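You operate a simulated robot arm through the tools that you are given. There is no shell and no other tool. Be economical: measure what you need, move in short steps, check, and stop when the job is done.

The job below is to be done with a simulated robot arm. You get a single attempt, and the scene is never put back.

Task
Put one of the spacers from the top of bench three on the white card there. Put the tachometer on the top of bench four away on the trolley top. Put one of the tape tabs from the top of bench four on top of the black blower three. Do these in any order.

The check looks at the end state, three seconds after you hand in, the way a careful person would. Anything else that was tipped, shoved, dropped, spilled or broken makes it a failure.

Robot
A 7-joint arm with a two-finger parallel gripper on a trunk, on a base that drives. Base frame: it is fixed to the floor where the robot stands at the start and does not move with it; the origin is under the middle of the robot, x ahead of it, y to its left, z up; the surface under the hand at the start is at about z = 80. Readings come in cm, rad, newtons and seconds.
Its first joint turns from -2.897 to 2.897 rad. Places, roughly: blower three [100, 100, 75]; tape tab [50, 200, 75]; trolley top [420, 610, 80]. Payload 3.43 kg.
The tool frame sits at the grasp point between the pads (the TCP): z along the fingers, y along the line on which they close. The tips reach 3.4 cm beyond it. Largest opening 12.8 cm; finger width 2.4, thickness 1.2; the body of the gripper, 4.8 by 13 cm, starts 9.6 cm behind the TCP.
Orientation is told as [roll, pitch, yaw] about the base's x, y, z axes, in that order, counted from this pose: with the fingers straight down and closing along the base's y, the tool's x points along the base's -x, its y along +y and its z along -z.

Tools
- The arm moves only by the tool send_rows. Its argument "increments" is a list of rows, each an object (a shift or turn left out is 0, a gripper value left out holds the last) with "delta_pos": the shift along the tool's x, y, z in cm, a list of three; "turn": the turn, a rotation vector about the tool's x, y, z in rad, a list of three; "fingers": the opening, from 0 (shut) to 1 (fully open). In form: [{"delta_pos": [tx, ty, tz], "turn": [wx, wy, wz], "fingers": fingers}, ...]. A call has 1 to 12 rows; each row shifts and turns the commanded pose from where the row before left it, along the tool's axes as they then stand. Rows are played at 5 a second. More than 5 cm and 0.15 rad between two rows, or a gripper value outside its range, and nothing of the call is played. Where a pose cannot be reached the arm comes as near as it can. A force on the tool above 40 N (or 10 N above the force at the start of the call, whichever is more), or a blocked arm, ends the call early, and 0.2 s more pass. Each finger travels about 15.3 cm/s and halts on what it meets, pressing with about 23 N; the grip force reading is that of the motor and also rises with nothing between the fingers. The clock runs only during rows and for 0.2 s after the last one: add rows that do not move to give the fingers time. The reply holds the time, the measured pose of the TCP, the force on the tool along the base axes, the opening and the grip force, in the units named above and with some noise, with the torque about the TCP (base axes, N m) and any sound that the robot's microphone picked up.
- Cameras (640 x 400 px; columns grow to the right, rows downward): "scene" is now at [18.62, 25.57, 134.78]; the picture's right is [0.29, -0.96, -0.00], its down [-0.73, -0.22, -0.65] and it looks along [0.62, 0.19, -0.76] (base axes); focal length 251 px, centre (320, 200). "wrist" rides on the gripper at [7.6, -1.1, -16] in the tool frame; the picture's right is [0.15, 0.99, 0.00], its down [-0.88, 0.13, -0.46] and it looks along [-0.45, 0.07, 0.89] (tool axes); focal length 234 px, centre (320, 200). There is no depth. A picture from a camera that has moved, and an enlarged one, comes with that camera's place and axes in the base frame and with its lens.
- grab_frame(camera): a new picture of that camera. The clock stands still meanwhile.
- roll_base(legs): drives the robot by 1 to 6 legs, each [ahead, turn to the left] in cm and rad, along the robot's own axes; the way and the turn of a leg run together, so that a leg with both is an arc; at most 150 cm and 3.142 rad a leg. The arm and the cameras ride along, it lands a little off, and it stops where it bumps. It gives what a move gives.
- head_to(pan, tilt): turns the head with the scene camera to pan (to the left, within 2.094 rad either way) and tilt (down, from -0.506 to 1.204), counted from straight ahead of the robot. It gives what a move gives.
- close_up(camera, box): a new picture of the part [left, top, right, bottom] of that camera's present view, enlarged. The clock stands still meanwhile.
- hand_in(): hands the job in; it is judged then, once.

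Work in short steps. Places have to be worked out from the pictures, the camera data and where the tool is seen: move nearer, look again, correct. Check each grasp and each placing, and mend what went wrong. You have 165 turns and 120 pictures in all, those below and enlarged ones among them. Open the gripper and draw the arm clear of the work before you hand the job in, unless the task says otherwise; then end with one line.

The tools are called after "Call:" as name(argument=value, ...) on one line, values as JSON. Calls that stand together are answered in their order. send_rows: Moves the arm, as the interface text tells. Its arguments: {"type":"object","properties":{"increments":{"type":"array"}},"required":["increments"]} The other tools are called the same way: roll_base (legs) drives the base; head_to (pan, tilt) turns the head that bears the scene camera; grab_frame (camera) takes a picture; close_up (camera, box) takes an enlarged picture of a part of a camera's view; hand_in () hands the job in.

At the start:

```text
clock: 0.0
tool_pos: [66.76, 1.93, 107.9]
tool_rot: [0.001, 0.003, 0.002]
force: [0.0, -1.0, 0.4]
torque: [0.03, 0.02, -0.03]
gripper_width: 12.78
grip_force: 0.1
robot x, y, heading: [0.17, -0.3, 0.003]
head pan, tilt: [0.295, 0.855]
```

scene: 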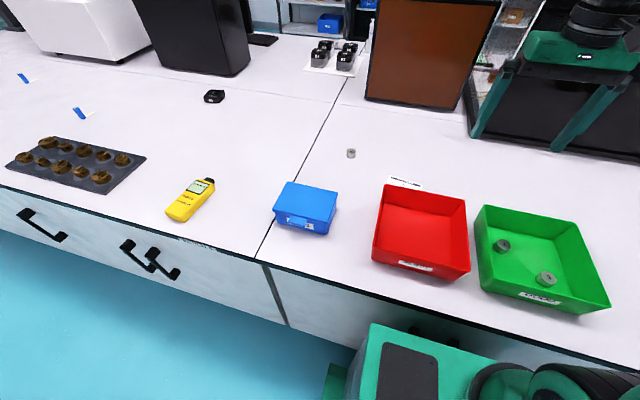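
wrist: 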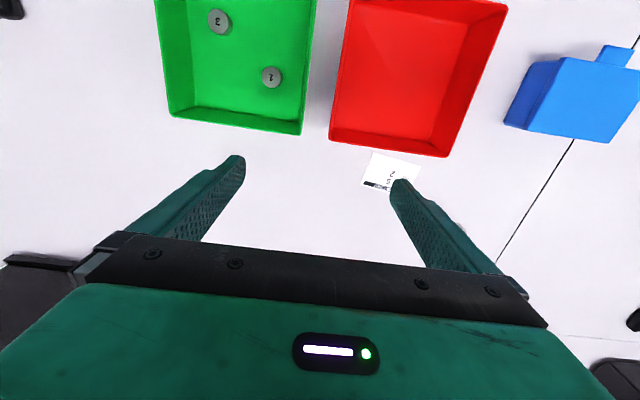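

The pictures show trays, a yellow meter, dark blowers and small items; I need to see labels, so I look closer at the scene.

Call:
close_up(camera="scene", box=[320, 140, 640, 340])

Call:
close_up(camera="scene", box=[0, 60, 340, 270])

Call:
head_to(pan=0.9, tilt=0.5)

Call:
grab_frame(camera="scene")

```text
2.00 times, centred on (480, 240) of scene
camera zoom: at [18.62, 25.57, 134.78], right [0.29, -0.96, 0.0], down [-0.73, -0.22, -0.65], along [0.62, 0.19, -0.76], focal length 503 px, centre (0, 120)
```

zoom: 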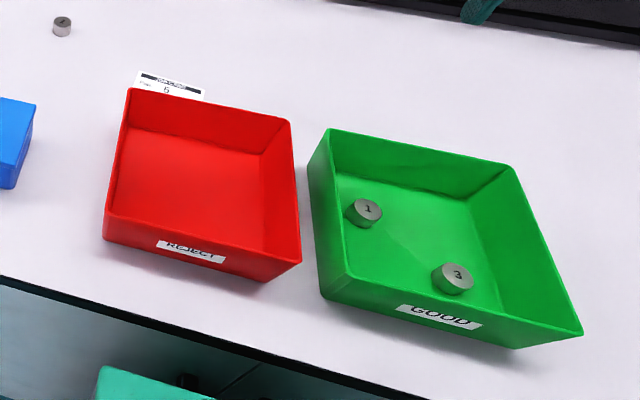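

```text
1.88 times, centred on (170, 165) of scene
camera zoom: at [18.62, 25.57, 134.78], right [0.29, -0.96, 0.0], down [-0.73, -0.22, -0.65], along [0.62, 0.19, -0.76], focal length 473 px, centre (602, 266)
```

zoom: 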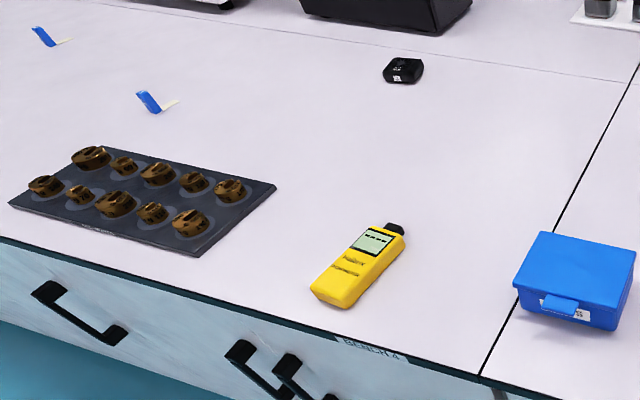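

```text
clock: 1.0
tool_pos: [65.32, 1.96, 108.98]
tool_rot: [0.0, -0.013, -0.001]
force: [-0.1, 0.5, -0.4]
torque: [-0.01, -0.04, 0.0]
gripper_width: 12.78
grip_force: 0.1
robot x, y, heading: [-0.05, 0.09, 0.0]
head pan, tilt: [0.901, 0.499]
```

```text
115 pictures are left
camera scene: at [16.87, 30.43, 137.84], right [0.78, -0.62, -0.01], down [-0.31, -0.38, -0.87], along [0.54, 0.69, -0.49], focal length 251 px, centre (320, 200)
```

scene: 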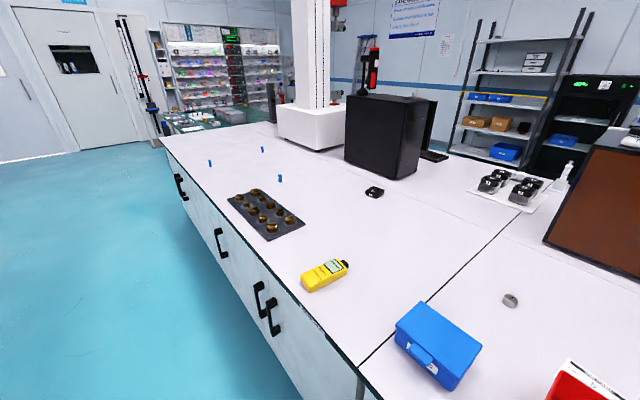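

Bench four is the left one (edge label). I'll zoom into the small black item, the yellow device, the tabs and the things behind.

Call:
close_up(camera="scene", box=[290, 170, 400, 300])

Call:
close_up(camera="scene", box=[460, 70, 640, 220])

Call:
close_up(camera="wrist", box=[330, 130, 450, 210])

Call:
close_up(camera="scene", box=[355, 180, 395, 205])

Call:
head_to(pan=-0.5, tilt=0.5)

Call:
grab_frame(camera="scene")

Call:
head_to(pan=0.0, tilt=0.6)

Call:
grab_frame(camera="scene")

```text
3.08 times, centred on (345, 235) of scene
camera zoom: at [16.87, 30.43, 137.84], right [0.78, -0.62, -0.01], down [-0.31, -0.38, -0.87], along [0.54, 0.69, -0.49], focal length 773 px, centre (243, 92)
```

zoom: 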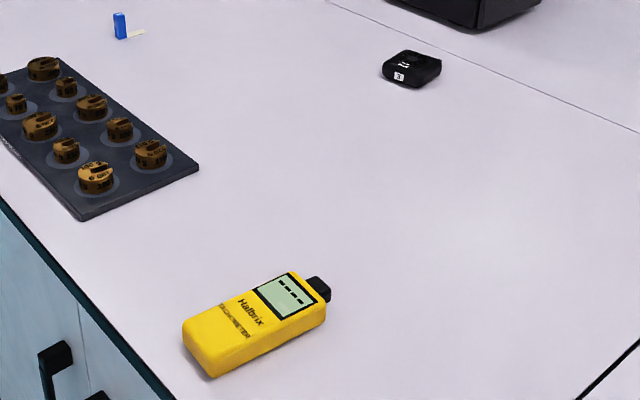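

```text
2.67 times, centred on (550, 145) of scene
camera zoom: at [16.87, 30.43, 137.84], right [0.78, -0.62, -0.01], down [-0.31, -0.38, -0.87], along [0.54, 0.69, -0.49], focal length 670 px, centre (-293, 347)
```

zoom: 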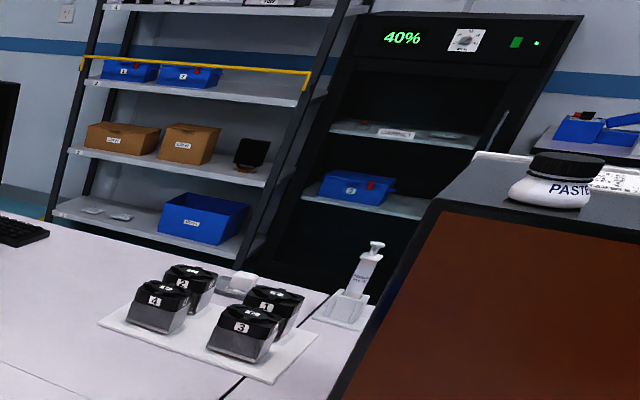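

```text
5.00 times, centred on (390, 170) of wrist
camera zoom: at [57.7, 0.66, 124.67], right [-0.15, 0.99, 0.0], down [0.88, 0.13, 0.47], along [0.46, 0.07, -0.88], focal length 1171 px, centre (-30, 350)
```

zoom: 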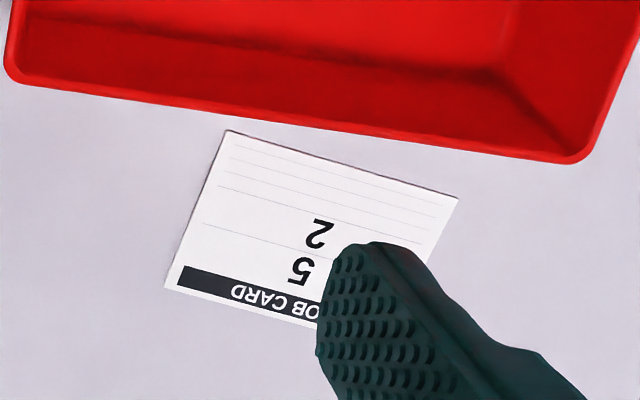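

```text
16.00 times, centred on (375, 192) of scene
camera zoom: at [16.87, 30.43, 137.84], right [0.78, -0.62, -0.01], down [-0.31, -0.38, -0.87], along [0.54, 0.69, -0.49], focal length 4022 px, centre (-560, 320)
```

zoom: 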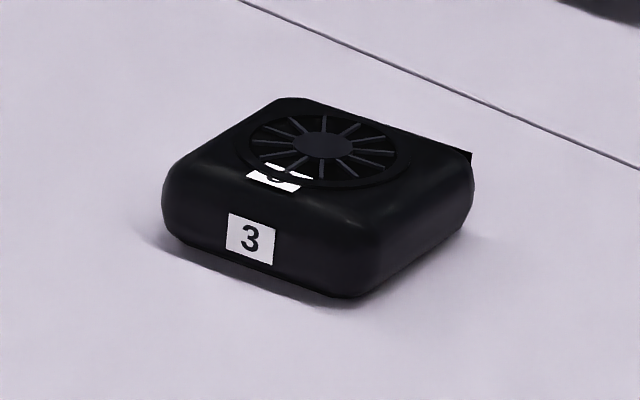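

```text
clock: 2.5
tool_pos: [65.33, 2.02, 108.62]
tool_rot: [0.002, -0.012, 0.002]
force: [-0.2, -0.5, -0.5]
torque: [0.01, 0.0, 0.02]
gripper_width: 12.78
grip_force: 0.1
robot x, y, heading: [0.2, 0.24, 0.002]
head pan, tilt: [-0.499, 0.499]
```

```text
110 pictures are left
camera scene: at [19.2, 18.96, 137.81], right [-0.48, -0.88, 0.01], down [-0.43, 0.23, -0.87], along [0.76, -0.42, -0.49], focal length 251 px, centre (320, 200)
```

scene: 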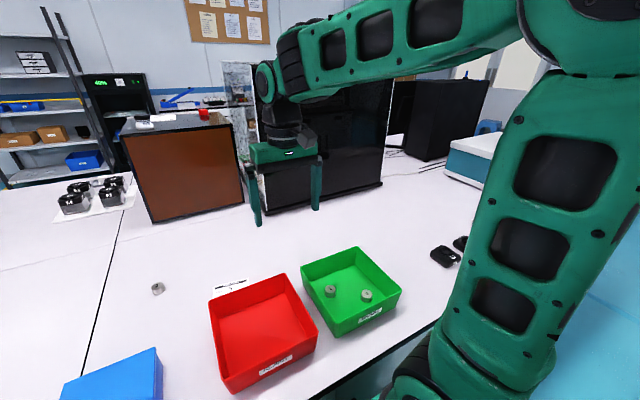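

```text
clock: 3.5
tool_pos: [65.38, 2.01, 108.72]
tool_rot: [-0.001, -0.012, -0.001]
force: [0.7, -0.5, -0.3]
torque: [-0.03, 0.02, -0.02]
gripper_width: 12.79
grip_force: 0.1
robot x, y, heading: [0.34, -0.43, -0.003]
head pan, tilt: [0.0, 0.6]
```

```text
109 pictures are left
camera scene: at [20.03, 23.3, 136.89], right [0.0, -1.0, 0.0], down [-0.58, 0.0, -0.82], along [0.82, 0.0, -0.58], focal length 251 px, centre (320, 200)
```

scene: 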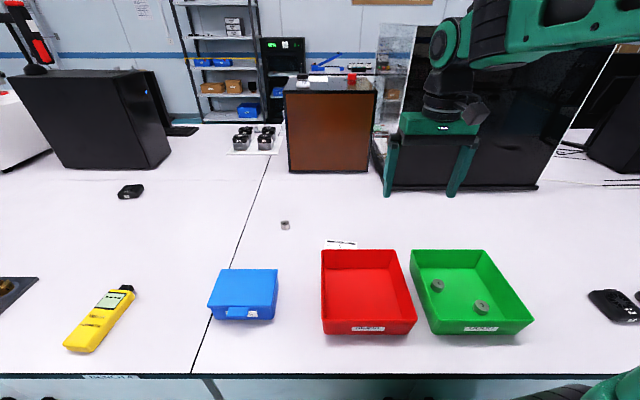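

The yellow item is the tachometer, blower three is the small black one marked 3 near (106,101), and the white job card is near (74,17). A loose spacer lies near (84,35), so I move above it.

Call:
send_rows(increments=[{"delta_pos": [-2.0, 3.6, 1.3], "fingers": 0.5}, {"delta_pos": [-2.0, 3.6, 1.3]}, {"delta_pos": [-2.0, 3.6, 1.3]}, {"delta_pos": [-2.0, 3.6, 1.3]}, {"delta_pos": [-2.0, 3.6, 1.3]}, {"delta_pos": [-2.0, 3.6, 1.3]}, {"delta_pos": [-2.0, 3.6, 1.3]}, {"delta_pos": [-2.0, 3.6, 1.3]}, {"delta_pos": [-2.0, 3.6, 1.3]}, {}])

Call:
grab_frame(camera="wrist")

Call:
close_up(camera="scene", box=[180, 190, 380, 315])

```text
clock: 5.7
tool_pos: [83.49, 34.44, 97.1]
tool_rot: [0.0, -0.012, 0.0]
force: [-0.1, 0.7, -0.3]
torque: [0.02, 0.0, -0.01]
gripper_width: 6.39
grip_force: 0.1
robot x, y, heading: [0.01, -0.13, -0.001]
head pan, tilt: [0.0, 0.6]
```

```text
108 pictures are left
camera wrist: at [75.74, 33.07, 112.94], right [-0.15, 0.99, 0.0], down [0.88, 0.13, 0.47], along [0.46, 0.07, -0.88], focal length 234 px, centre (320, 200)
```

wrist: 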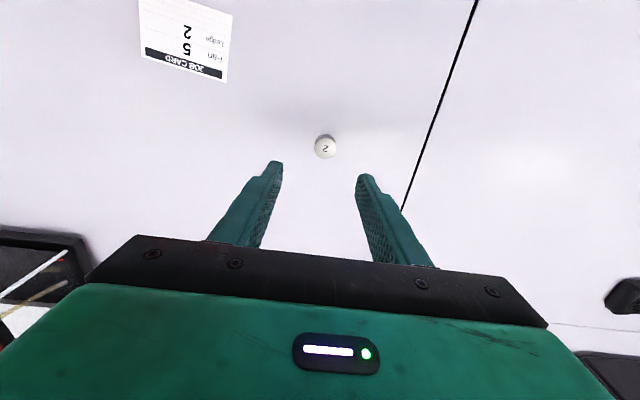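

```text
3.20 times, centred on (280, 252) of scene
camera zoom: at [20.04, 23.31, 136.89], right [0.0, -1.0, 0.0], down [-0.58, 0.0, -0.82], along [0.82, 0.0, -0.58], focal length 804 px, centre (448, 32)
```

zoom: 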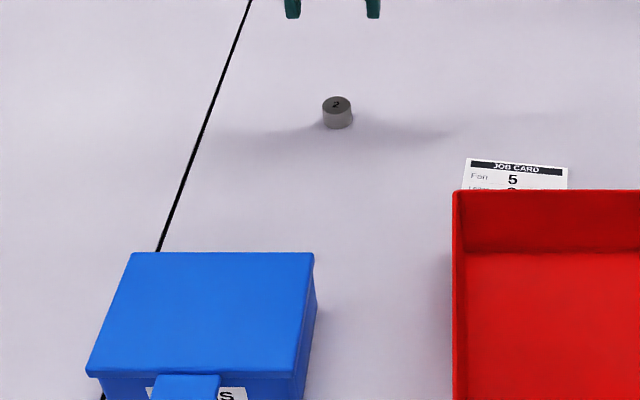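

Spacer 2 is at about (84.1,35.0). I go down around it.

Call:
send_rows(increments=[{"delta_pos": [-0.6, 0.5, 3]}, {"delta_pos": [0, 0, 3.5]}, {"delta_pos": [0, 0, 3]}, {"delta_pos": [0, 0, 2]}, {}])

Call:
grab_frame(camera="wrist")

```text
clock: 6.9
tool_pos: [84.22, 34.75, 85.68]
tool_rot: [0.0, -0.012, 0.001]
force: [0.2, -0.1, 0.4]
torque: [-0.01, -0.01, 0.01]
gripper_width: 6.4
grip_force: 0.1
robot x, y, heading: [-0.08, 0.03, -0.0]
head pan, tilt: [0.0, 0.6]
```

```text
106 pictures are left
camera wrist: at [76.48, 33.44, 101.62], right [-0.15, 0.99, 0.0], down [0.88, 0.13, 0.47], along [0.46, 0.07, -0.88], focal length 234 px, centre (320, 200)
```

wrist: 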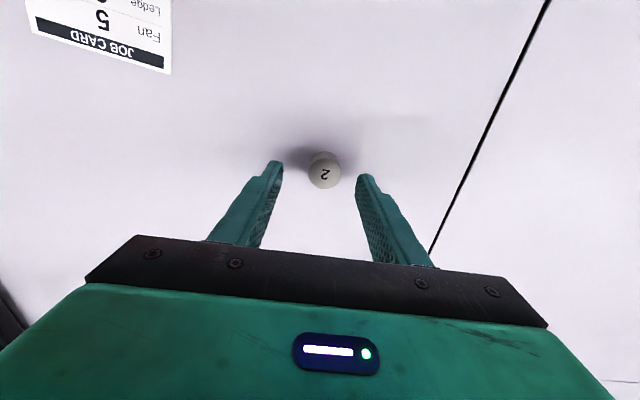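

Nearly centred; small x correction, down 1.6 and close.

Call:
send_rows(increments=[{"delta_pos": [0.4, 0.1, 0.8]}, {"delta_pos": [0, 0, 0.8]}, {}, {"fingers": 0.3}, {"fingers": 0.0}, {}, {}, {}])

Call:
grab_frame(camera="wrist")

```text
clock: 8.7
tool_pos: [83.8, 34.95, 84.0]
tool_rot: [-0.001, -0.01, 0.001]
force: [1.0, -0.3, 0.6]
torque: [-0.02, -0.01, -0.01]
gripper_width: 2.88
grip_force: 23.0
robot x, y, heading: [0.43, -0.2, -0.0]
head pan, tilt: [0.0, 0.6]
```

```text
105 pictures are left
camera wrist: at [76.2, 33.66, 100.03], right [-0.15, 0.99, 0.0], down [0.88, 0.13, 0.47], along [0.46, 0.07, -0.88], focal length 234 px, centre (320, 200)
```

wrist: 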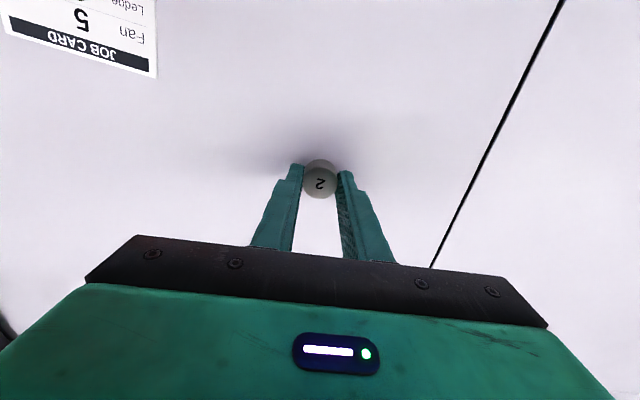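

Gripped at 2.9 cm. Lift and move over the card.

Call:
send_rows(increments=[{"delta_pos": [0, 0, -3]}, {"delta_pos": [0, 0, -4]}, {"delta_pos": [0, 0, -3]}, {"delta_pos": [1.8, -3.5, 0]}, {"delta_pos": [1.8, -3.5, 0]}, {"delta_pos": [1.8, -3.5, 0]}, {"delta_pos": [1.8, -3.5, 0]}, {"delta_pos": [1.8, -3.5, 0]}, {}])

Call:
grab_frame(camera="wrist")

Call:
grab_frame(camera="scene")

```text
clock: 10.7
tool_pos: [74.86, 17.38, 93.98]
tool_rot: [0.001, -0.012, -0.001]
force: [0.8, -0.3, -0.1]
torque: [0.01, -0.03, 0.03]
gripper_width: 0.02
grip_force: 23.2
robot x, y, heading: [-0.01, 0.26, 0.0]
head pan, tilt: [0.0, 0.6]
```

```text
104 pictures are left
camera wrist: at [67.12, 16.17, 109.86], right [-0.15, 0.99, 0.0], down [0.88, 0.13, 0.47], along [0.46, 0.07, -0.88], focal length 234 px, centre (320, 200)
```

wrist: 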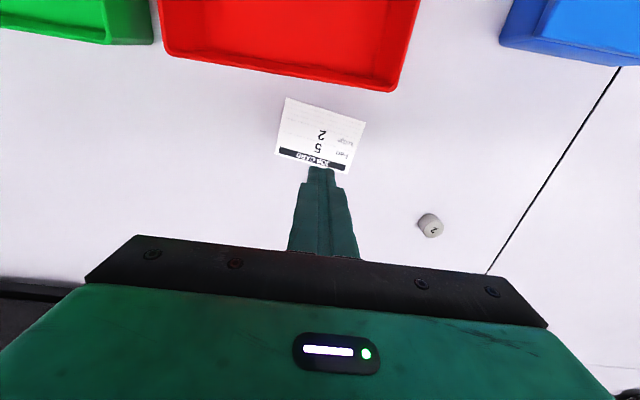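

```text
103 pictures are left
camera scene: at [20.04, 23.31, 136.89], right [0.0, -1.0, 0.0], down [-0.58, 0.0, -0.82], along [0.82, 0.0, -0.58], focal length 251 px, centre (320, 200)
```

scene: 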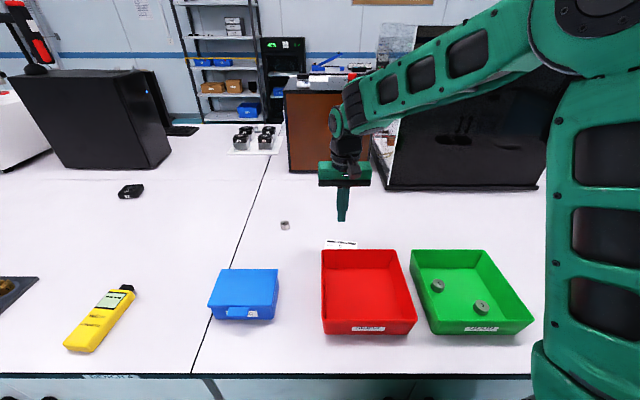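

The spacer slipped out and still stands at its place; I gripped too shallow. Go back open and descend to touch the bench lightly.

Call:
send_rows(increments=[{"delta_pos": [-1.8, 3.5, 0], "fingers": 0.45}, {"delta_pos": [-1.8, 3.5, 0]}, {"delta_pos": [-1.8, 3.5, 0]}, {"delta_pos": [-1.8, 3.5, 0]}, {"delta_pos": [-1.9, 3.5, 0]}, {}, {"delta_pos": [0, 0, 4]}, {"delta_pos": [0, 0, 3]}, {"delta_pos": [0, 0, 2.5]}, {}])

Call:
grab_frame(camera="wrist")

```text
clock: 12.9
tool_pos: [83.86, 34.84, 84.55]
tool_rot: [0.001, -0.012, -0.001]
force: [0.5, 0.9, 0.4]
torque: [-0.03, 0.01, 0.02]
gripper_width: 5.75
grip_force: 0.1
robot x, y, heading: [0.09, 0.23, -0.001]
head pan, tilt: [0.0, 0.6]
```

```text
102 pictures are left
camera wrist: at [76.18, 33.54, 100.44], right [-0.15, 0.99, 0.0], down [0.88, 0.13, 0.47], along [0.46, 0.07, -0.88], focal length 234 px, centre (320, 200)
```

wrist: 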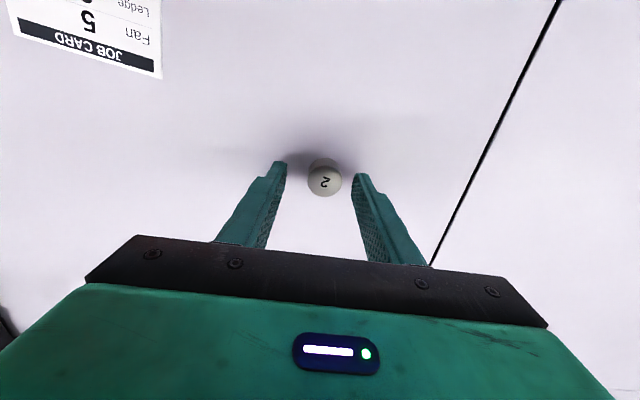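

Aligned; step down gently to feel the bench.

Call:
send_rows(increments=[{"delta_pos": [0, 0.2, 0.5]}, {"delta_pos": [0, 0, 0.3]}, {"delta_pos": [0, 0, 0.2]}, {}])

Call:
send_rows(increments=[{"delta_pos": [0, 0, 0.2]}, {"delta_pos": [0, 0, 0.2]}, {}])

```text
clock: 13.9
tool_pos: [83.88, 35.13, 83.61]
tool_rot: [0.0, -0.012, -0.001]
force: [0.0, 0.6, -0.5]
torque: [0.0, -0.02, -0.04]
gripper_width: 5.77
grip_force: 0.1
robot x, y, heading: [0.1, -0.11, -0.003]
head pan, tilt: [0.0, 0.6]
```

```text
clock: 14.7
tool_pos: [84.0, 35.07, 83.43]
tool_rot: [0.001, -0.014, 0.0]
force: [0.9, -1.1, 19.1]
torque: [-0.66, 0.19, 0.09]
gripper_width: 5.82
grip_force: 0.3
robot x, y, heading: [-0.13, 0.12, -0.004]
head pan, tilt: [0.0, 0.6]
```

Bench touched at TCP z≈83.5 (bench at 80.05). Back off a hair, close, wait, then lift slowly.

Call:
send_rows(increments=[{"delta_pos": [0, 0, -0.3]}, {"fingers": 0.2}, {"fingers": 0.0}, {}, {}, {}, {"delta_pos": [0, 0, -0.5]}, {"delta_pos": [0, 0, -0.5]}, {"delta_pos": [0, 0, -1]}, {}])

Call:
grab_frame(camera="wrist")

```text
clock: 16.9
tool_pos: [83.93, 35.24, 85.5]
tool_rot: [0.0, -0.014, 0.0]
force: [0.2, 0.4, -1.4]
torque: [0.0, 0.02, 0.0]
gripper_width: 2.9
grip_force: 23.8
robot x, y, heading: [-0.01, 0.01, 0.002]
head pan, tilt: [0.0, 0.6]
```

```text
101 pictures are left
camera wrist: at [76.22, 33.95, 101.45], right [-0.15, 0.99, 0.0], down [0.88, 0.13, 0.47], along [0.46, 0.07, -0.88], focal length 234 px, centre (320, 200)
```

wrist: 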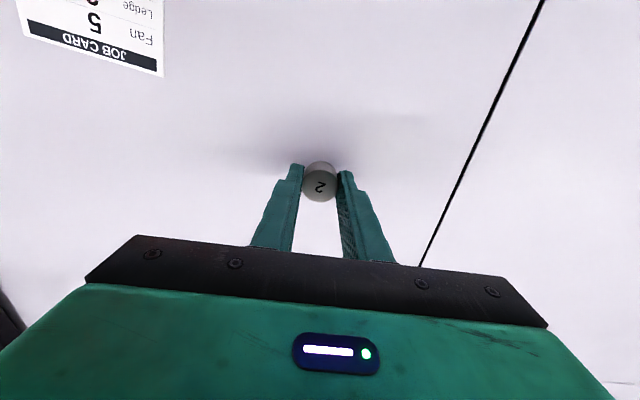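

Held. Move low and slowly to the card.

Call:
send_rows(increments=[{"delta_pos": [0, 0, -0.7]}, {"delta_pos": [0.9, -1.8, 0]}, {"delta_pos": [0.9, -1.8, 0]}, {"delta_pos": [1.0, -1.8, 0]}, {"delta_pos": [1.0, -1.8, 0]}, {"delta_pos": [1.0, -1.8, 0]}, {"delta_pos": [1.0, -1.8, 0]}, {"delta_pos": [1.0, -1.8, 0]}, {"delta_pos": [1.0, -1.8, 0]}, {"delta_pos": [1.0, -1.8, 0]}, {"delta_pos": [0.9, -1.8, 0]}, {}])

Call:
grab_frame(camera="wrist")

```text
clock: 19.5
tool_pos: [74.2, 16.98, 85.93]
tool_rot: [0.0, -0.011, 0.0]
force: [-0.4, 0.2, -0.7]
torque: [-0.02, -0.01, -0.01]
gripper_width: 2.88
grip_force: 23.1
robot x, y, heading: [-0.28, 0.16, 0.001]
head pan, tilt: [0.0, 0.6]
```

```text
100 pictures are left
camera wrist: at [66.52, 15.72, 101.86], right [-0.15, 0.99, 0.0], down [0.88, 0.13, 0.47], along [0.46, 0.07, -0.88], focal length 234 px, centre (320, 200)
```

wrist: 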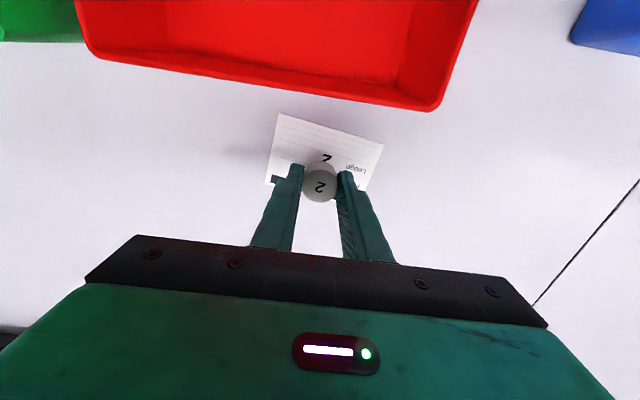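

Card centre is about (72.8,17). Shift 1.2 toward it and lower.

Call:
send_rows(increments=[{"delta_pos": [0.6, 0, 0]}, {"delta_pos": [0.6, 0, 0]}, {}, {"delta_pos": [0, 0, 1]}, {"delta_pos": [0, 0, 0.7]}, {"delta_pos": [0, 0, 0.4]}, {}])

Call:
grab_frame(camera="wrist")

```text
clock: 21.1
tool_pos: [73.13, 17.04, 84.1]
tool_rot: [0.002, -0.012, 0.0]
force: [-0.8, 0.1, -1.0]
torque: [0.0, 0.03, -0.01]
gripper_width: 2.89
grip_force: 23.5
robot x, y, heading: [-0.04, -0.24, 0.003]
head pan, tilt: [0.0, 0.6]
```

```text
99 pictures are left
camera wrist: at [65.44, 15.71, 99.93], right [-0.15, 0.99, 0.0], down [0.88, 0.13, 0.47], along [0.46, 0.07, -0.88], focal length 234 px, centre (320, 200)
```

wrist: 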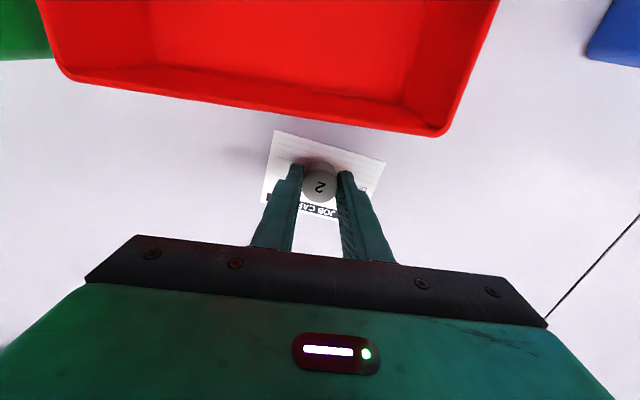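

Over the card's middle. Lower the last bit, open gently, and rise.

Call:
send_rows(increments=[{"delta_pos": [0, 0, 0.2]}, {"delta_pos": [0, 0, 0.15]}, {}, {"fingers": 0.27}, {"fingers": 0.4}, {}, {"delta_pos": [0, 0, -3]}, {"delta_pos": [0, 0, -4]}, {"delta_pos": [0, 0, -4]}, {}])

Call:
grab_frame(camera="wrist")

```text
clock: 23.3
tool_pos: [72.99, 17.34, 94.74]
tool_rot: [-0.001, -0.013, 0.0]
force: [-0.5, -0.1, 0.5]
torque: [-0.01, 0.06, -0.01]
gripper_width: 5.09
grip_force: 0.0
robot x, y, heading: [-0.03, -0.06, 0.0]
head pan, tilt: [0.0, 0.6]
```

```text
98 pictures are left
camera wrist: at [65.27, 16.01, 110.62], right [-0.15, 0.99, 0.0], down [0.88, 0.13, 0.47], along [0.46, 0.07, -0.88], focal length 234 px, centre (320, 200)
```

wrist: 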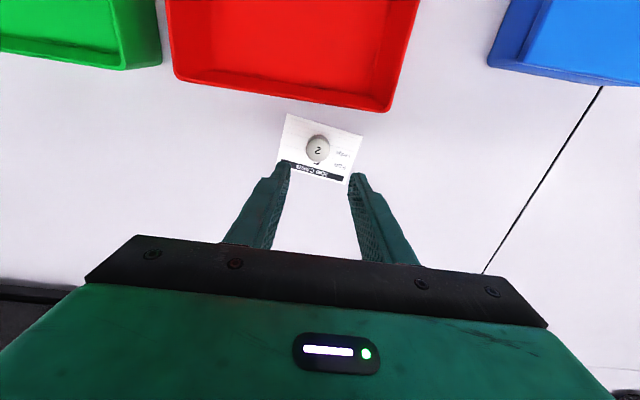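

Spacer 2 sits on the card. Now raise the arm and look down at my base front to know how much room I have to the bench.

Call:
send_rows(increments=[{"delta_pos": [2, -2, -4]}, {"delta_pos": [2, -3, -3]}, {"delta_pos": [1, -3, -3]}, {"delta_pos": [1, -3, -3]}, {"delta_pos": [1, -3, -2]}, {}])

Call:
head_to(pan=0.0, tilt=1.2)

Call:
grab_frame(camera="scene")

```text
clock: 24.7
tool_pos: [65.75, 3.03, 109.55]
tool_rot: [-0.001, -0.012, 0.001]
force: [0.4, -0.2, 0.7]
torque: [0.03, 0.03, 0.01]
gripper_width: 5.11
grip_force: 0.0
robot x, y, heading: [-0.01, 0.14, 0.0]
head pan, tilt: [0.0, 0.6]
```

```text
clock: 25.7
tool_pos: [65.75, 3.16, 109.5]
tool_rot: [0.0, -0.012, 0.0]
force: [0.7, 0.2, 0.3]
torque: [-0.01, -0.01, 0.02]
gripper_width: 5.11
grip_force: 0.2
robot x, y, heading: [-0.42, 0.24, 0.002]
head pan, tilt: [0.0, 1.201]
```

```text
97 pictures are left
camera scene: at [16.73, 23.31, 132.48], right [0.0, -1.0, 0.0], down [-0.94, 0.0, -0.35], along [0.35, 0.0, -0.94], focal length 251 px, centre (320, 200)
```

scene: 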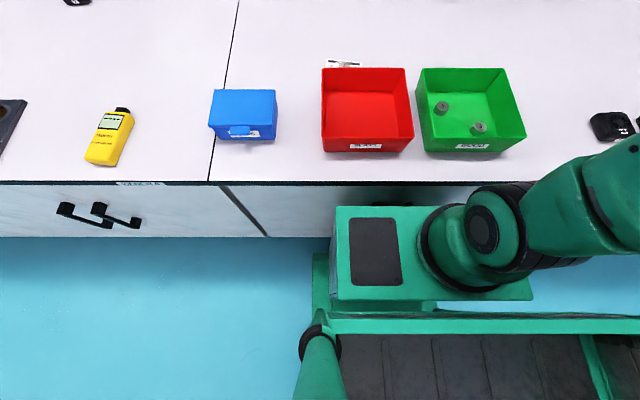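

My base seems to end only a few cm before the bench, so I must back off before turning. Look around left/back for free floor.

Call:
head_to(pan=2.0, tilt=0.5)

Call:
grab_frame(camera="scene")

Call:
head_to(pan=1.3, tilt=0.3)

Call:
grab_frame(camera="scene")

```text
clock: 27.6
tool_pos: [65.65, 3.2, 109.49]
tool_rot: [-0.001, -0.013, -0.001]
force: [-0.4, -0.1, 0.5]
torque: [0.0, 0.02, 0.01]
gripper_width: 5.11
grip_force: 0.1
robot x, y, heading: [0.1, 0.07, 0.001]
head pan, tilt: [2.0, 0.499]
```

```text
96 pictures are left
camera scene: at [7.42, 31.58, 137.97], right [0.91, 0.42, -0.01], down [0.19, -0.44, -0.88], along [-0.37, 0.8, -0.47], focal length 251 px, centre (320, 200)
```

scene: 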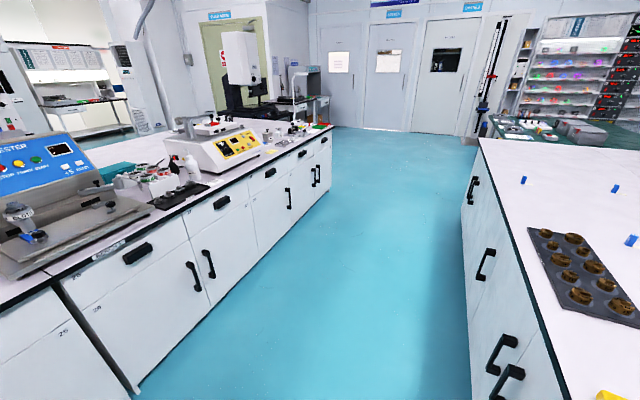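

```text
clock: 28.7
tool_pos: [65.82, 3.05, 109.67]
tool_rot: [-0.001, -0.012, -0.001]
force: [-0.3, 0.2, 0.6]
torque: [-0.02, 0.03, -0.03]
gripper_width: 5.1
grip_force: 0.0
robot x, y, heading: [0.08, 0.15, 0.003]
head pan, tilt: [1.3, 0.3]
```

```text
95 pictures are left
camera scene: at [13.72, 32.31, 139.72], right [0.96, -0.27, -0.01], down [-0.09, -0.29, -0.95], along [0.25, 0.92, -0.3], focal length 251 px, centre (320, 200)
```

scene: 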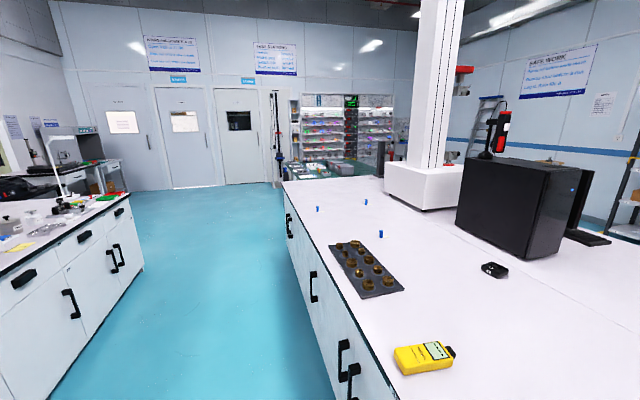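

The aisle spans x≈-91…41, clear along +y. Back off 25, turn left, drive 105 along the bench, then re-check.

Call:
roll_base(legs=[[-25, 0], [0, 1.571], [105, 0], [0, -1.571]])

Call:
head_to(pan=0.1, tilt=0.85)

Call:
grab_frame(camera="scene")

```text
clock: 44.2
tool_pos: [35.96, 106.0, 109.61]
tool_rot: [0.001, -0.013, 0.025]
force: [0.5, 0.1, 0.0]
torque: [0.01, 0.01, -0.03]
gripper_width: 5.1
grip_force: 0.1
robot x, y, heading: [-29.97, 103.51, 0.023]
head pan, tilt: [1.3, 0.3]
```

```text
clock: 45.6
tool_pos: [34.59, 106.01, 110.47]
tool_rot: [0.0, -0.025, 0.024]
force: [-1.0, 0.0, 0.3]
torque: [0.02, 0.01, -0.01]
gripper_width: 5.12
grip_force: 0.1
robot x, y, heading: [-29.89, 103.28, 0.026]
head pan, tilt: [0.099, 0.85]
```

```text
94 pictures are left
camera scene: at [-11.36, 127.98, 134.82], right [0.12, -0.99, 0.0], down [-0.75, -0.09, -0.65], along [0.64, 0.08, -0.76], focal length 251 px, centre (320, 200)
```

scene: 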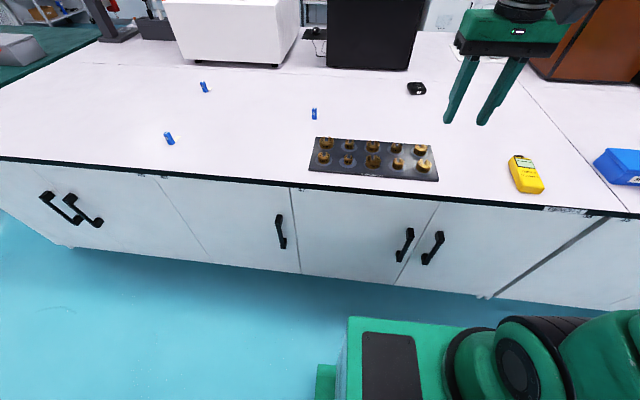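

Tab nearest is ≈(78.6,141.6), blower ≈(103.5,99). Drive ahead 32 toward the bench and look down for clearance.

Call:
roll_base(legs=[[32, -0.024]])

Call:
head_to(pan=0.4, tilt=1.2)

Call:
grab_frame(camera="scene")

Call:
grab_frame(camera="wrist")

```text
clock: 47.9
tool_pos: [67.76, 104.84, 110.46]
tool_rot: [0.001, -0.025, -0.003]
force: [-0.2, 0.8, -0.5]
torque: [0.02, 0.01, -0.01]
gripper_width: 5.12
grip_force: 0.0
robot x, y, heading: [3.52, 103.94, -0.004]
head pan, tilt: [0.099, 0.85]
```

```text
clock: 48.7
tool_pos: [66.46, 104.81, 111.28]
tool_rot: [0.0, -0.036, -0.003]
force: [-0.3, 0.0, 0.5]
torque: [0.0, 0.01, 0.0]
gripper_width: 5.13
grip_force: 0.0
robot x, y, heading: [3.32, 104.04, -0.001]
head pan, tilt: [0.4, 1.201]
```

```text
93 pictures are left
camera scene: at [19.67, 129.34, 132.49], right [0.39, -0.92, -0.01], down [-0.86, -0.36, -0.35], along [0.32, 0.14, -0.94], focal length 251 px, centre (320, 200)
```

scene: 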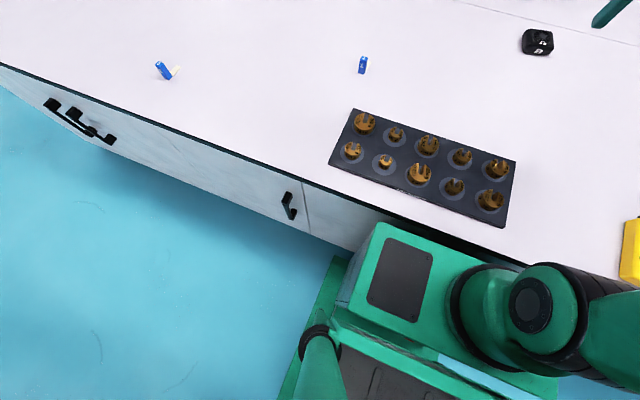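

```text
92 pictures are left
camera wrist: at [58.27, 103.44, 126.84], right [-0.15, 0.99, -0.01], down [0.86, 0.13, 0.49], along [0.48, 0.07, -0.87], focal length 234 px, centre (320, 200)
```

wrist: 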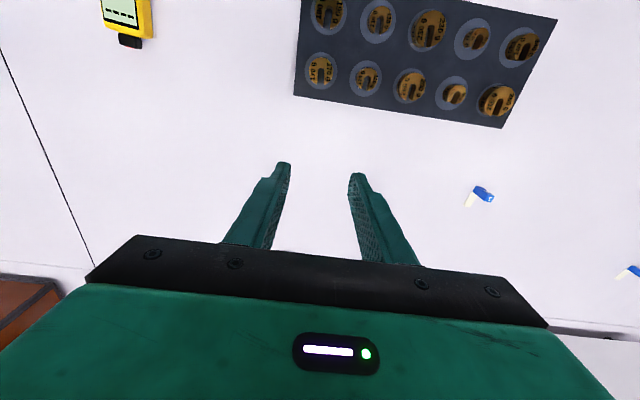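

At (3.3,104) now. Take close views of the tabs and blower.

Call:
close_up(camera="scene", box=[330, 40, 400, 85])

Call:
close_up(camera="wrist", box=[440, 165, 540, 230])

Call:
close_up(camera="scene", box=[500, 10, 580, 70])

```text
8.89 times, centred on (365, 62) of scene
camera zoom: at [19.67, 129.34, 132.49], right [0.39, -0.92, -0.01], down [-0.86, -0.36, -0.35], along [0.32, 0.14, -0.94], focal length 2234 px, centre (-80, 1422)
```

zoom: 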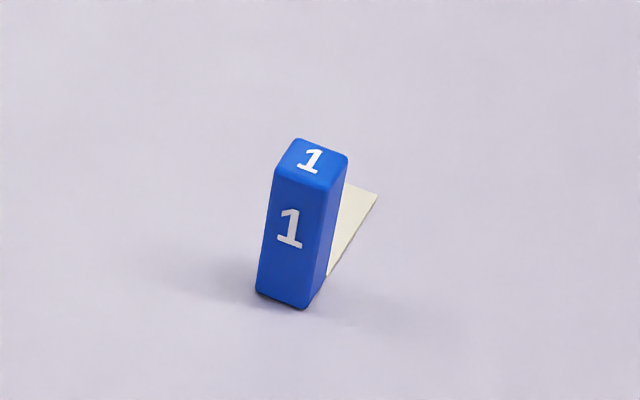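

```text
6.15 times, centred on (490, 198) of wrist
camera zoom: at [58.27, 103.44, 126.84], right [-0.15, 0.99, -0.01], down [0.86, 0.13, 0.49], along [0.48, 0.07, -0.87], focal length 1441 px, centre (-726, 215)
```

zoom: 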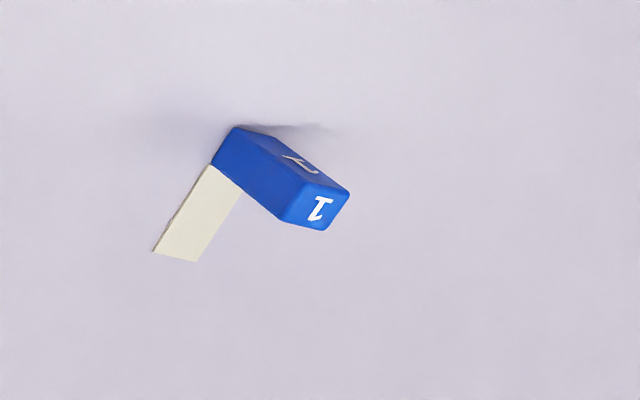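

```text
6.67 times, centred on (540, 40) of scene
camera zoom: at [19.67, 129.34, 132.49], right [0.39, -0.92, -0.01], down [-0.86, -0.36, -0.35], along [0.32, 0.14, -0.94], focal length 1676 px, centre (-1147, 1267)
```

zoom: 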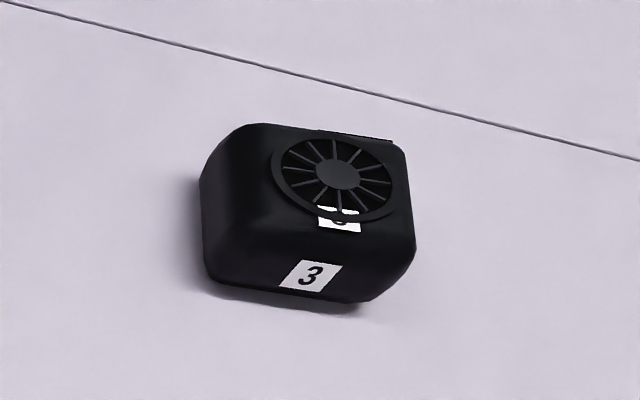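

Tab 1: upright block 1.5×1.65×4.2 cm centred ≈(76.3,141.2), flap lying toward +x. I level the tool and go above it.

Call:
send_rows(increments=[{"delta_pos": [-1.0, 3.6, 0.5], "turn": [0, 0.036, 0]}, {"delta_pos": [-1.0, 3.6, 1.0]}, {"delta_pos": [-1.0, 3.6, 1.0]}, {"delta_pos": [-1.0, 3.6, 1.0]}, {"delta_pos": [-1.0, 3.6, 1.5]}, {"delta_pos": [-1.0, 3.6, 1.8]}, {"delta_pos": [-1.0, 3.6, 1.8]}, {"delta_pos": [-1.0, 3.6, 1.8]}, {"delta_pos": [-1.0, 3.6, 1.8]}, {"delta_pos": [-1.0, 3.8, 1.8]}, {}])

Call:
grab_frame(camera="wrist")

Call:
grab_frame(camera="scene")

```text
clock: 51.1
tool_pos: [76.27, 140.89, 96.9]
tool_rot: [-0.001, -0.002, 0.0]
force: [-0.5, 0.8, 0.1]
torque: [-0.02, 0.02, -0.01]
gripper_width: 5.13
grip_force: 0.1
robot x, y, heading: [2.98, 103.88, 0.001]
head pan, tilt: [0.4, 1.201]
```

```text
88 pictures are left
camera wrist: at [68.77, 139.5, 112.87], right [-0.14, 0.99, 0.0], down [0.88, 0.13, 0.46], along [0.45, 0.07, -0.89], focal length 234 px, centre (320, 200)
```

wrist: 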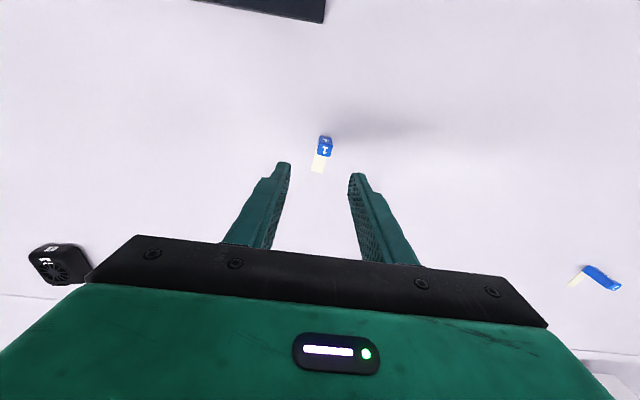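

```text
87 pictures are left
camera scene: at [19.66, 129.34, 132.48], right [0.39, -0.92, -0.01], down [-0.86, -0.36, -0.35], along [0.32, 0.14, -0.94], focal length 251 px, centre (320, 200)
```

scene: 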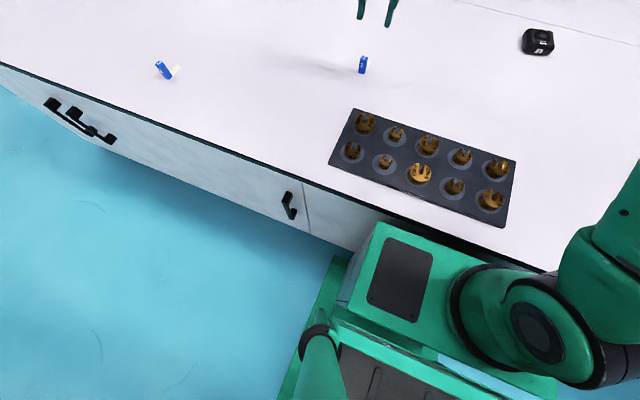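

Aligned. Descend so tips reach ~1.5 cm above bench, then close.

Call:
send_rows(increments=[{"delta_pos": [0, 0.35, 3]}, {"delta_pos": [0, 0, 3]}, {"delta_pos": [0, 0, 2.5]}, {"delta_pos": [0, 0, 2.0]}, {"delta_pos": [0, 0, 1.5]}, {}])

Call:
grab_frame(camera="wrist")

```text
clock: 52.5
tool_pos: [76.35, 141.25, 85.07]
tool_rot: [0.0, -0.001, -0.003]
force: [-0.5, -0.5, -0.5]
torque: [-0.02, -0.02, -0.03]
gripper_width: 5.12
grip_force: 0.1
robot x, y, heading: [3.27, 103.72, -0.006]
head pan, tilt: [0.4, 1.201]
```

```text
86 pictures are left
camera wrist: at [68.9, 139.9, 101.02], right [-0.15, 0.99, 0.0], down [0.88, 0.13, 0.46], along [0.45, 0.07, -0.89], focal length 234 px, centre (320, 200)
```

wrist: 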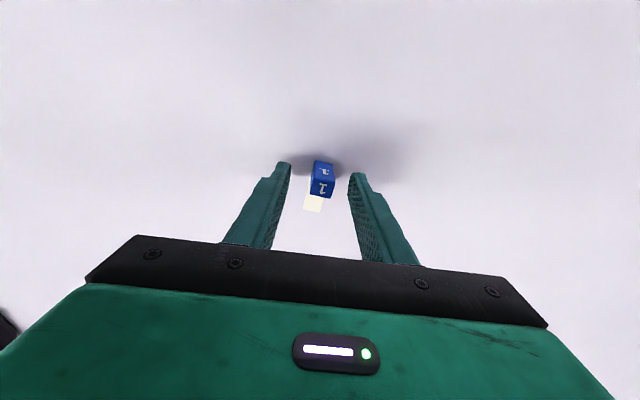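

Well placed. Close and lift a little.

Call:
send_rows(increments=[{"fingers": 0.25}, {"fingers": 0.12}, {"fingers": 0.05}, {"fingers": 0}, {}, {}, {"delta_pos": [0, 0, -0.7]}, {"delta_pos": [0, 0, -1]}, {}])

Call:
grab_frame(camera="wrist")

```text
clock: 54.5
tool_pos: [76.32, 141.24, 86.87]
tool_rot: [-0.002, 0.0, -0.003]
force: [0.6, 0.0, -0.1]
torque: [-0.02, -0.02, 0.03]
gripper_width: 1.63
grip_force: 23.2
robot x, y, heading: [3.3, 103.84, -0.0]
head pan, tilt: [0.4, 1.201]
```

```text
85 pictures are left
camera wrist: at [68.88, 139.98, 102.84], right [-0.15, 0.99, 0.0], down [0.88, 0.13, 0.46], along [0.45, 0.07, -0.89], focal length 234 px, centre (320, 200)
```

wrist: 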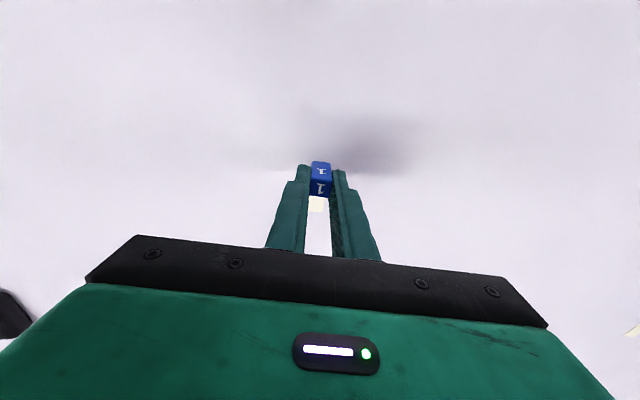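

Held. Raise and carry toward the blower, stopping just before it.

Call:
send_rows(increments=[{"delta_pos": [0, 0, -3]}, {"delta_pos": [0, -0.5, -3]}, {"delta_pos": [-1.0, -4.0, -2]}, {"delta_pos": [-1.5, -4.2, 0]}, {"delta_pos": [-2, -4.2, 0]}, {"delta_pos": [-2, -4.2, 0]}, {"delta_pos": [-2, -4.2, 0]}, {"delta_pos": [-2, -4.2, 0]}, {"delta_pos": [-2, -4.2, 0]}, {"delta_pos": [-2, -4.2, 0]}, {"delta_pos": [-2, -4.2, 0]}, {"delta_pos": [-2, -3.6, 0]}])

Call:
head_to(pan=-0.2, tilt=0.7)

Call:
grab_frame(camera="wrist")

Call:
grab_frame(camera="scene")

```text
clock: 57.1
tool_pos: [94.63, 99.62, 94.96]
tool_rot: [0.001, 0.0, -0.001]
force: [0.1, 0.7, 0.9]
torque: [-0.09, 0.0, -0.01]
gripper_width: 1.66
grip_force: 22.9
robot x, y, heading: [3.18, 103.94, 0.002]
head pan, tilt: [0.4, 1.201]
```

```text
clock: 58.1
tool_pos: [94.55, 99.57, 94.98]
tool_rot: [-0.001, 0.001, -0.001]
force: [-1.1, -0.6, 0.1]
torque: [0.0, -0.01, 0.0]
gripper_width: 1.63
grip_force: 23.0
robot x, y, heading: [3.49, 103.78, -0.005]
head pan, tilt: [-0.201, 0.7]
```

```text
84 pictures are left
camera wrist: at [87.11, 98.37, 110.91], right [-0.15, 0.99, 0.0], down [0.88, 0.13, 0.46], along [0.45, 0.07, -0.89], focal length 234 px, centre (320, 200)
```

wrist: 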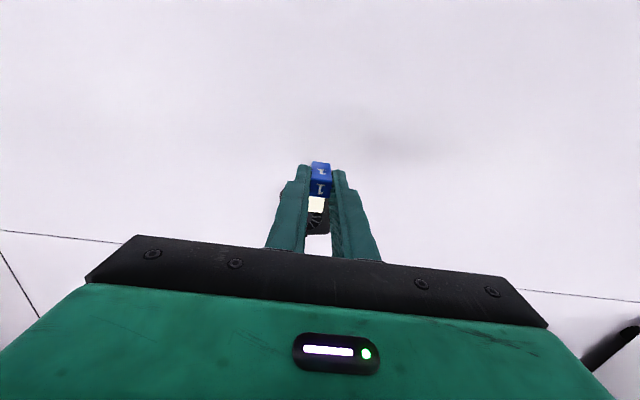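

```text
83 pictures are left
camera scene: at [22.89, 125.47, 136.03], right [-0.2, -0.98, 0.0], down [-0.64, 0.13, -0.76], along [0.74, -0.15, -0.65], focal length 251 px, centre (320, 200)
```

scene: 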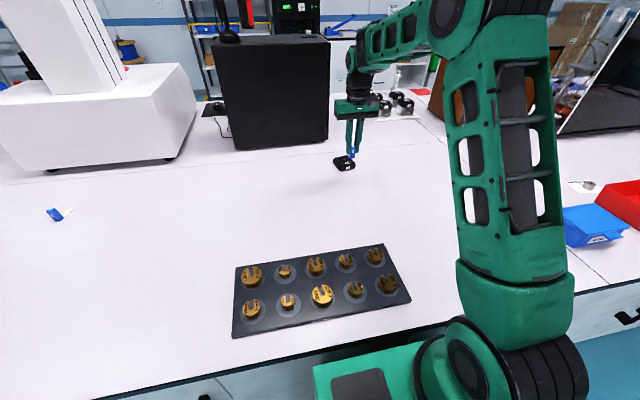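

Zoom in on the hand/blower in both views.

Call:
close_up(camera="scene", box=[310, 120, 390, 180])

Call:
close_up(camera="wrist", box=[270, 150, 380, 245])

```text
6.67 times, centred on (350, 150) of scene
camera zoom: at [22.89, 125.47, 136.03], right [-0.2, -0.98, 0.0], down [-0.64, 0.13, -0.76], along [0.74, -0.15, -0.65], focal length 1676 px, centre (120, 533)
```

zoom: 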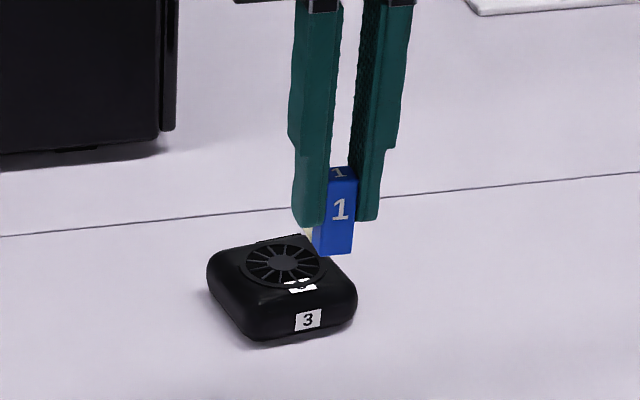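

```text
4.21 times, centred on (325, 198) of wrist
camera zoom: at [87.11, 98.37, 110.91], right [-0.15, 0.99, 0.0], down [0.88, 0.13, 0.46], along [0.45, 0.07, -0.89], focal length 986 px, centre (299, 210)
```

zoom: 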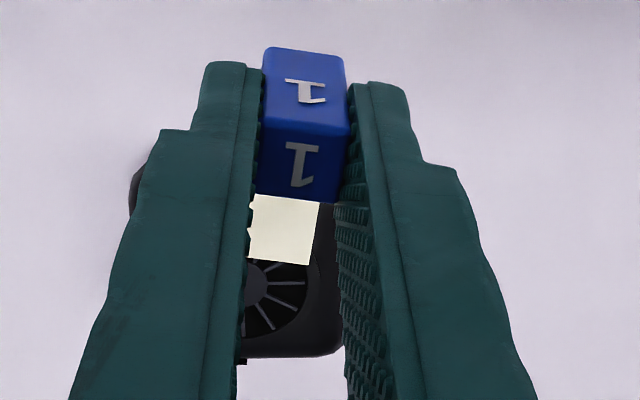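

Hub of the blower triangulates to (103.2,99.35,84.6). I move the block to x≈102, y≈99.3 and lower to just above.

Call:
send_rows(increments=[{"delta_pos": [-2.5, -0.25, 0]}, {"delta_pos": [-2.5, 0, 0]}, {"delta_pos": [-2.4, 0, 0]}, {}, {"delta_pos": [0, 0, 2]}, {"delta_pos": [0, 0, 1.5]}, {"delta_pos": [0, 0, 1.0]}, {}])

Call:
close_up(camera="scene", box=[310, 120, 390, 180])

Call:
close_up(camera="wrist", box=[270, 150, 380, 245])

```text
clock: 59.9
tool_pos: [102.36, 99.25, 90.49]
tool_rot: [0.0, 0.0, -0.002]
force: [-0.4, -0.3, -0.1]
torque: [0.05, 0.0, -0.01]
gripper_width: 1.63
grip_force: 23.0
robot x, y, heading: [3.37, 103.84, 0.002]
head pan, tilt: [-0.201, 0.7]
```

```text
6.67 times, centred on (350, 150) of scene
camera zoom: at [22.89, 125.46, 136.03], right [-0.2, -0.98, 0.0], down [-0.64, 0.13, -0.76], along [0.74, -0.15, -0.65], focal length 1676 px, centre (120, 533)
```

zoom: 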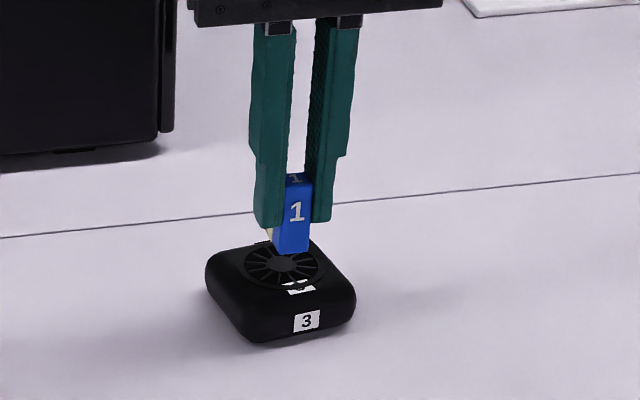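

```text
4.21 times, centred on (325, 198) of wrist
camera zoom: at [94.8, 98.0, 106.45], right [-0.15, 0.99, 0.0], down [0.88, 0.13, 0.46], along [0.45, 0.07, -0.89], focal length 986 px, centre (299, 210)
```

zoom: 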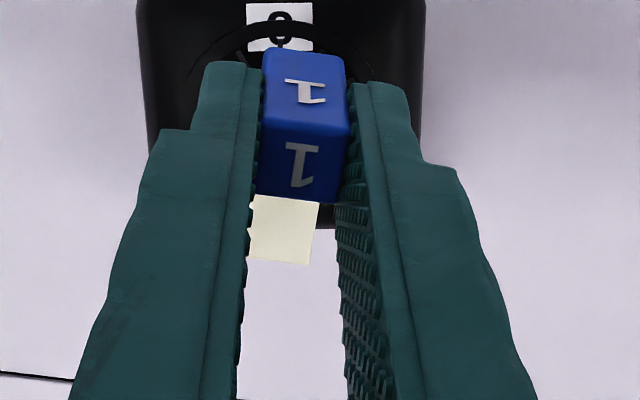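

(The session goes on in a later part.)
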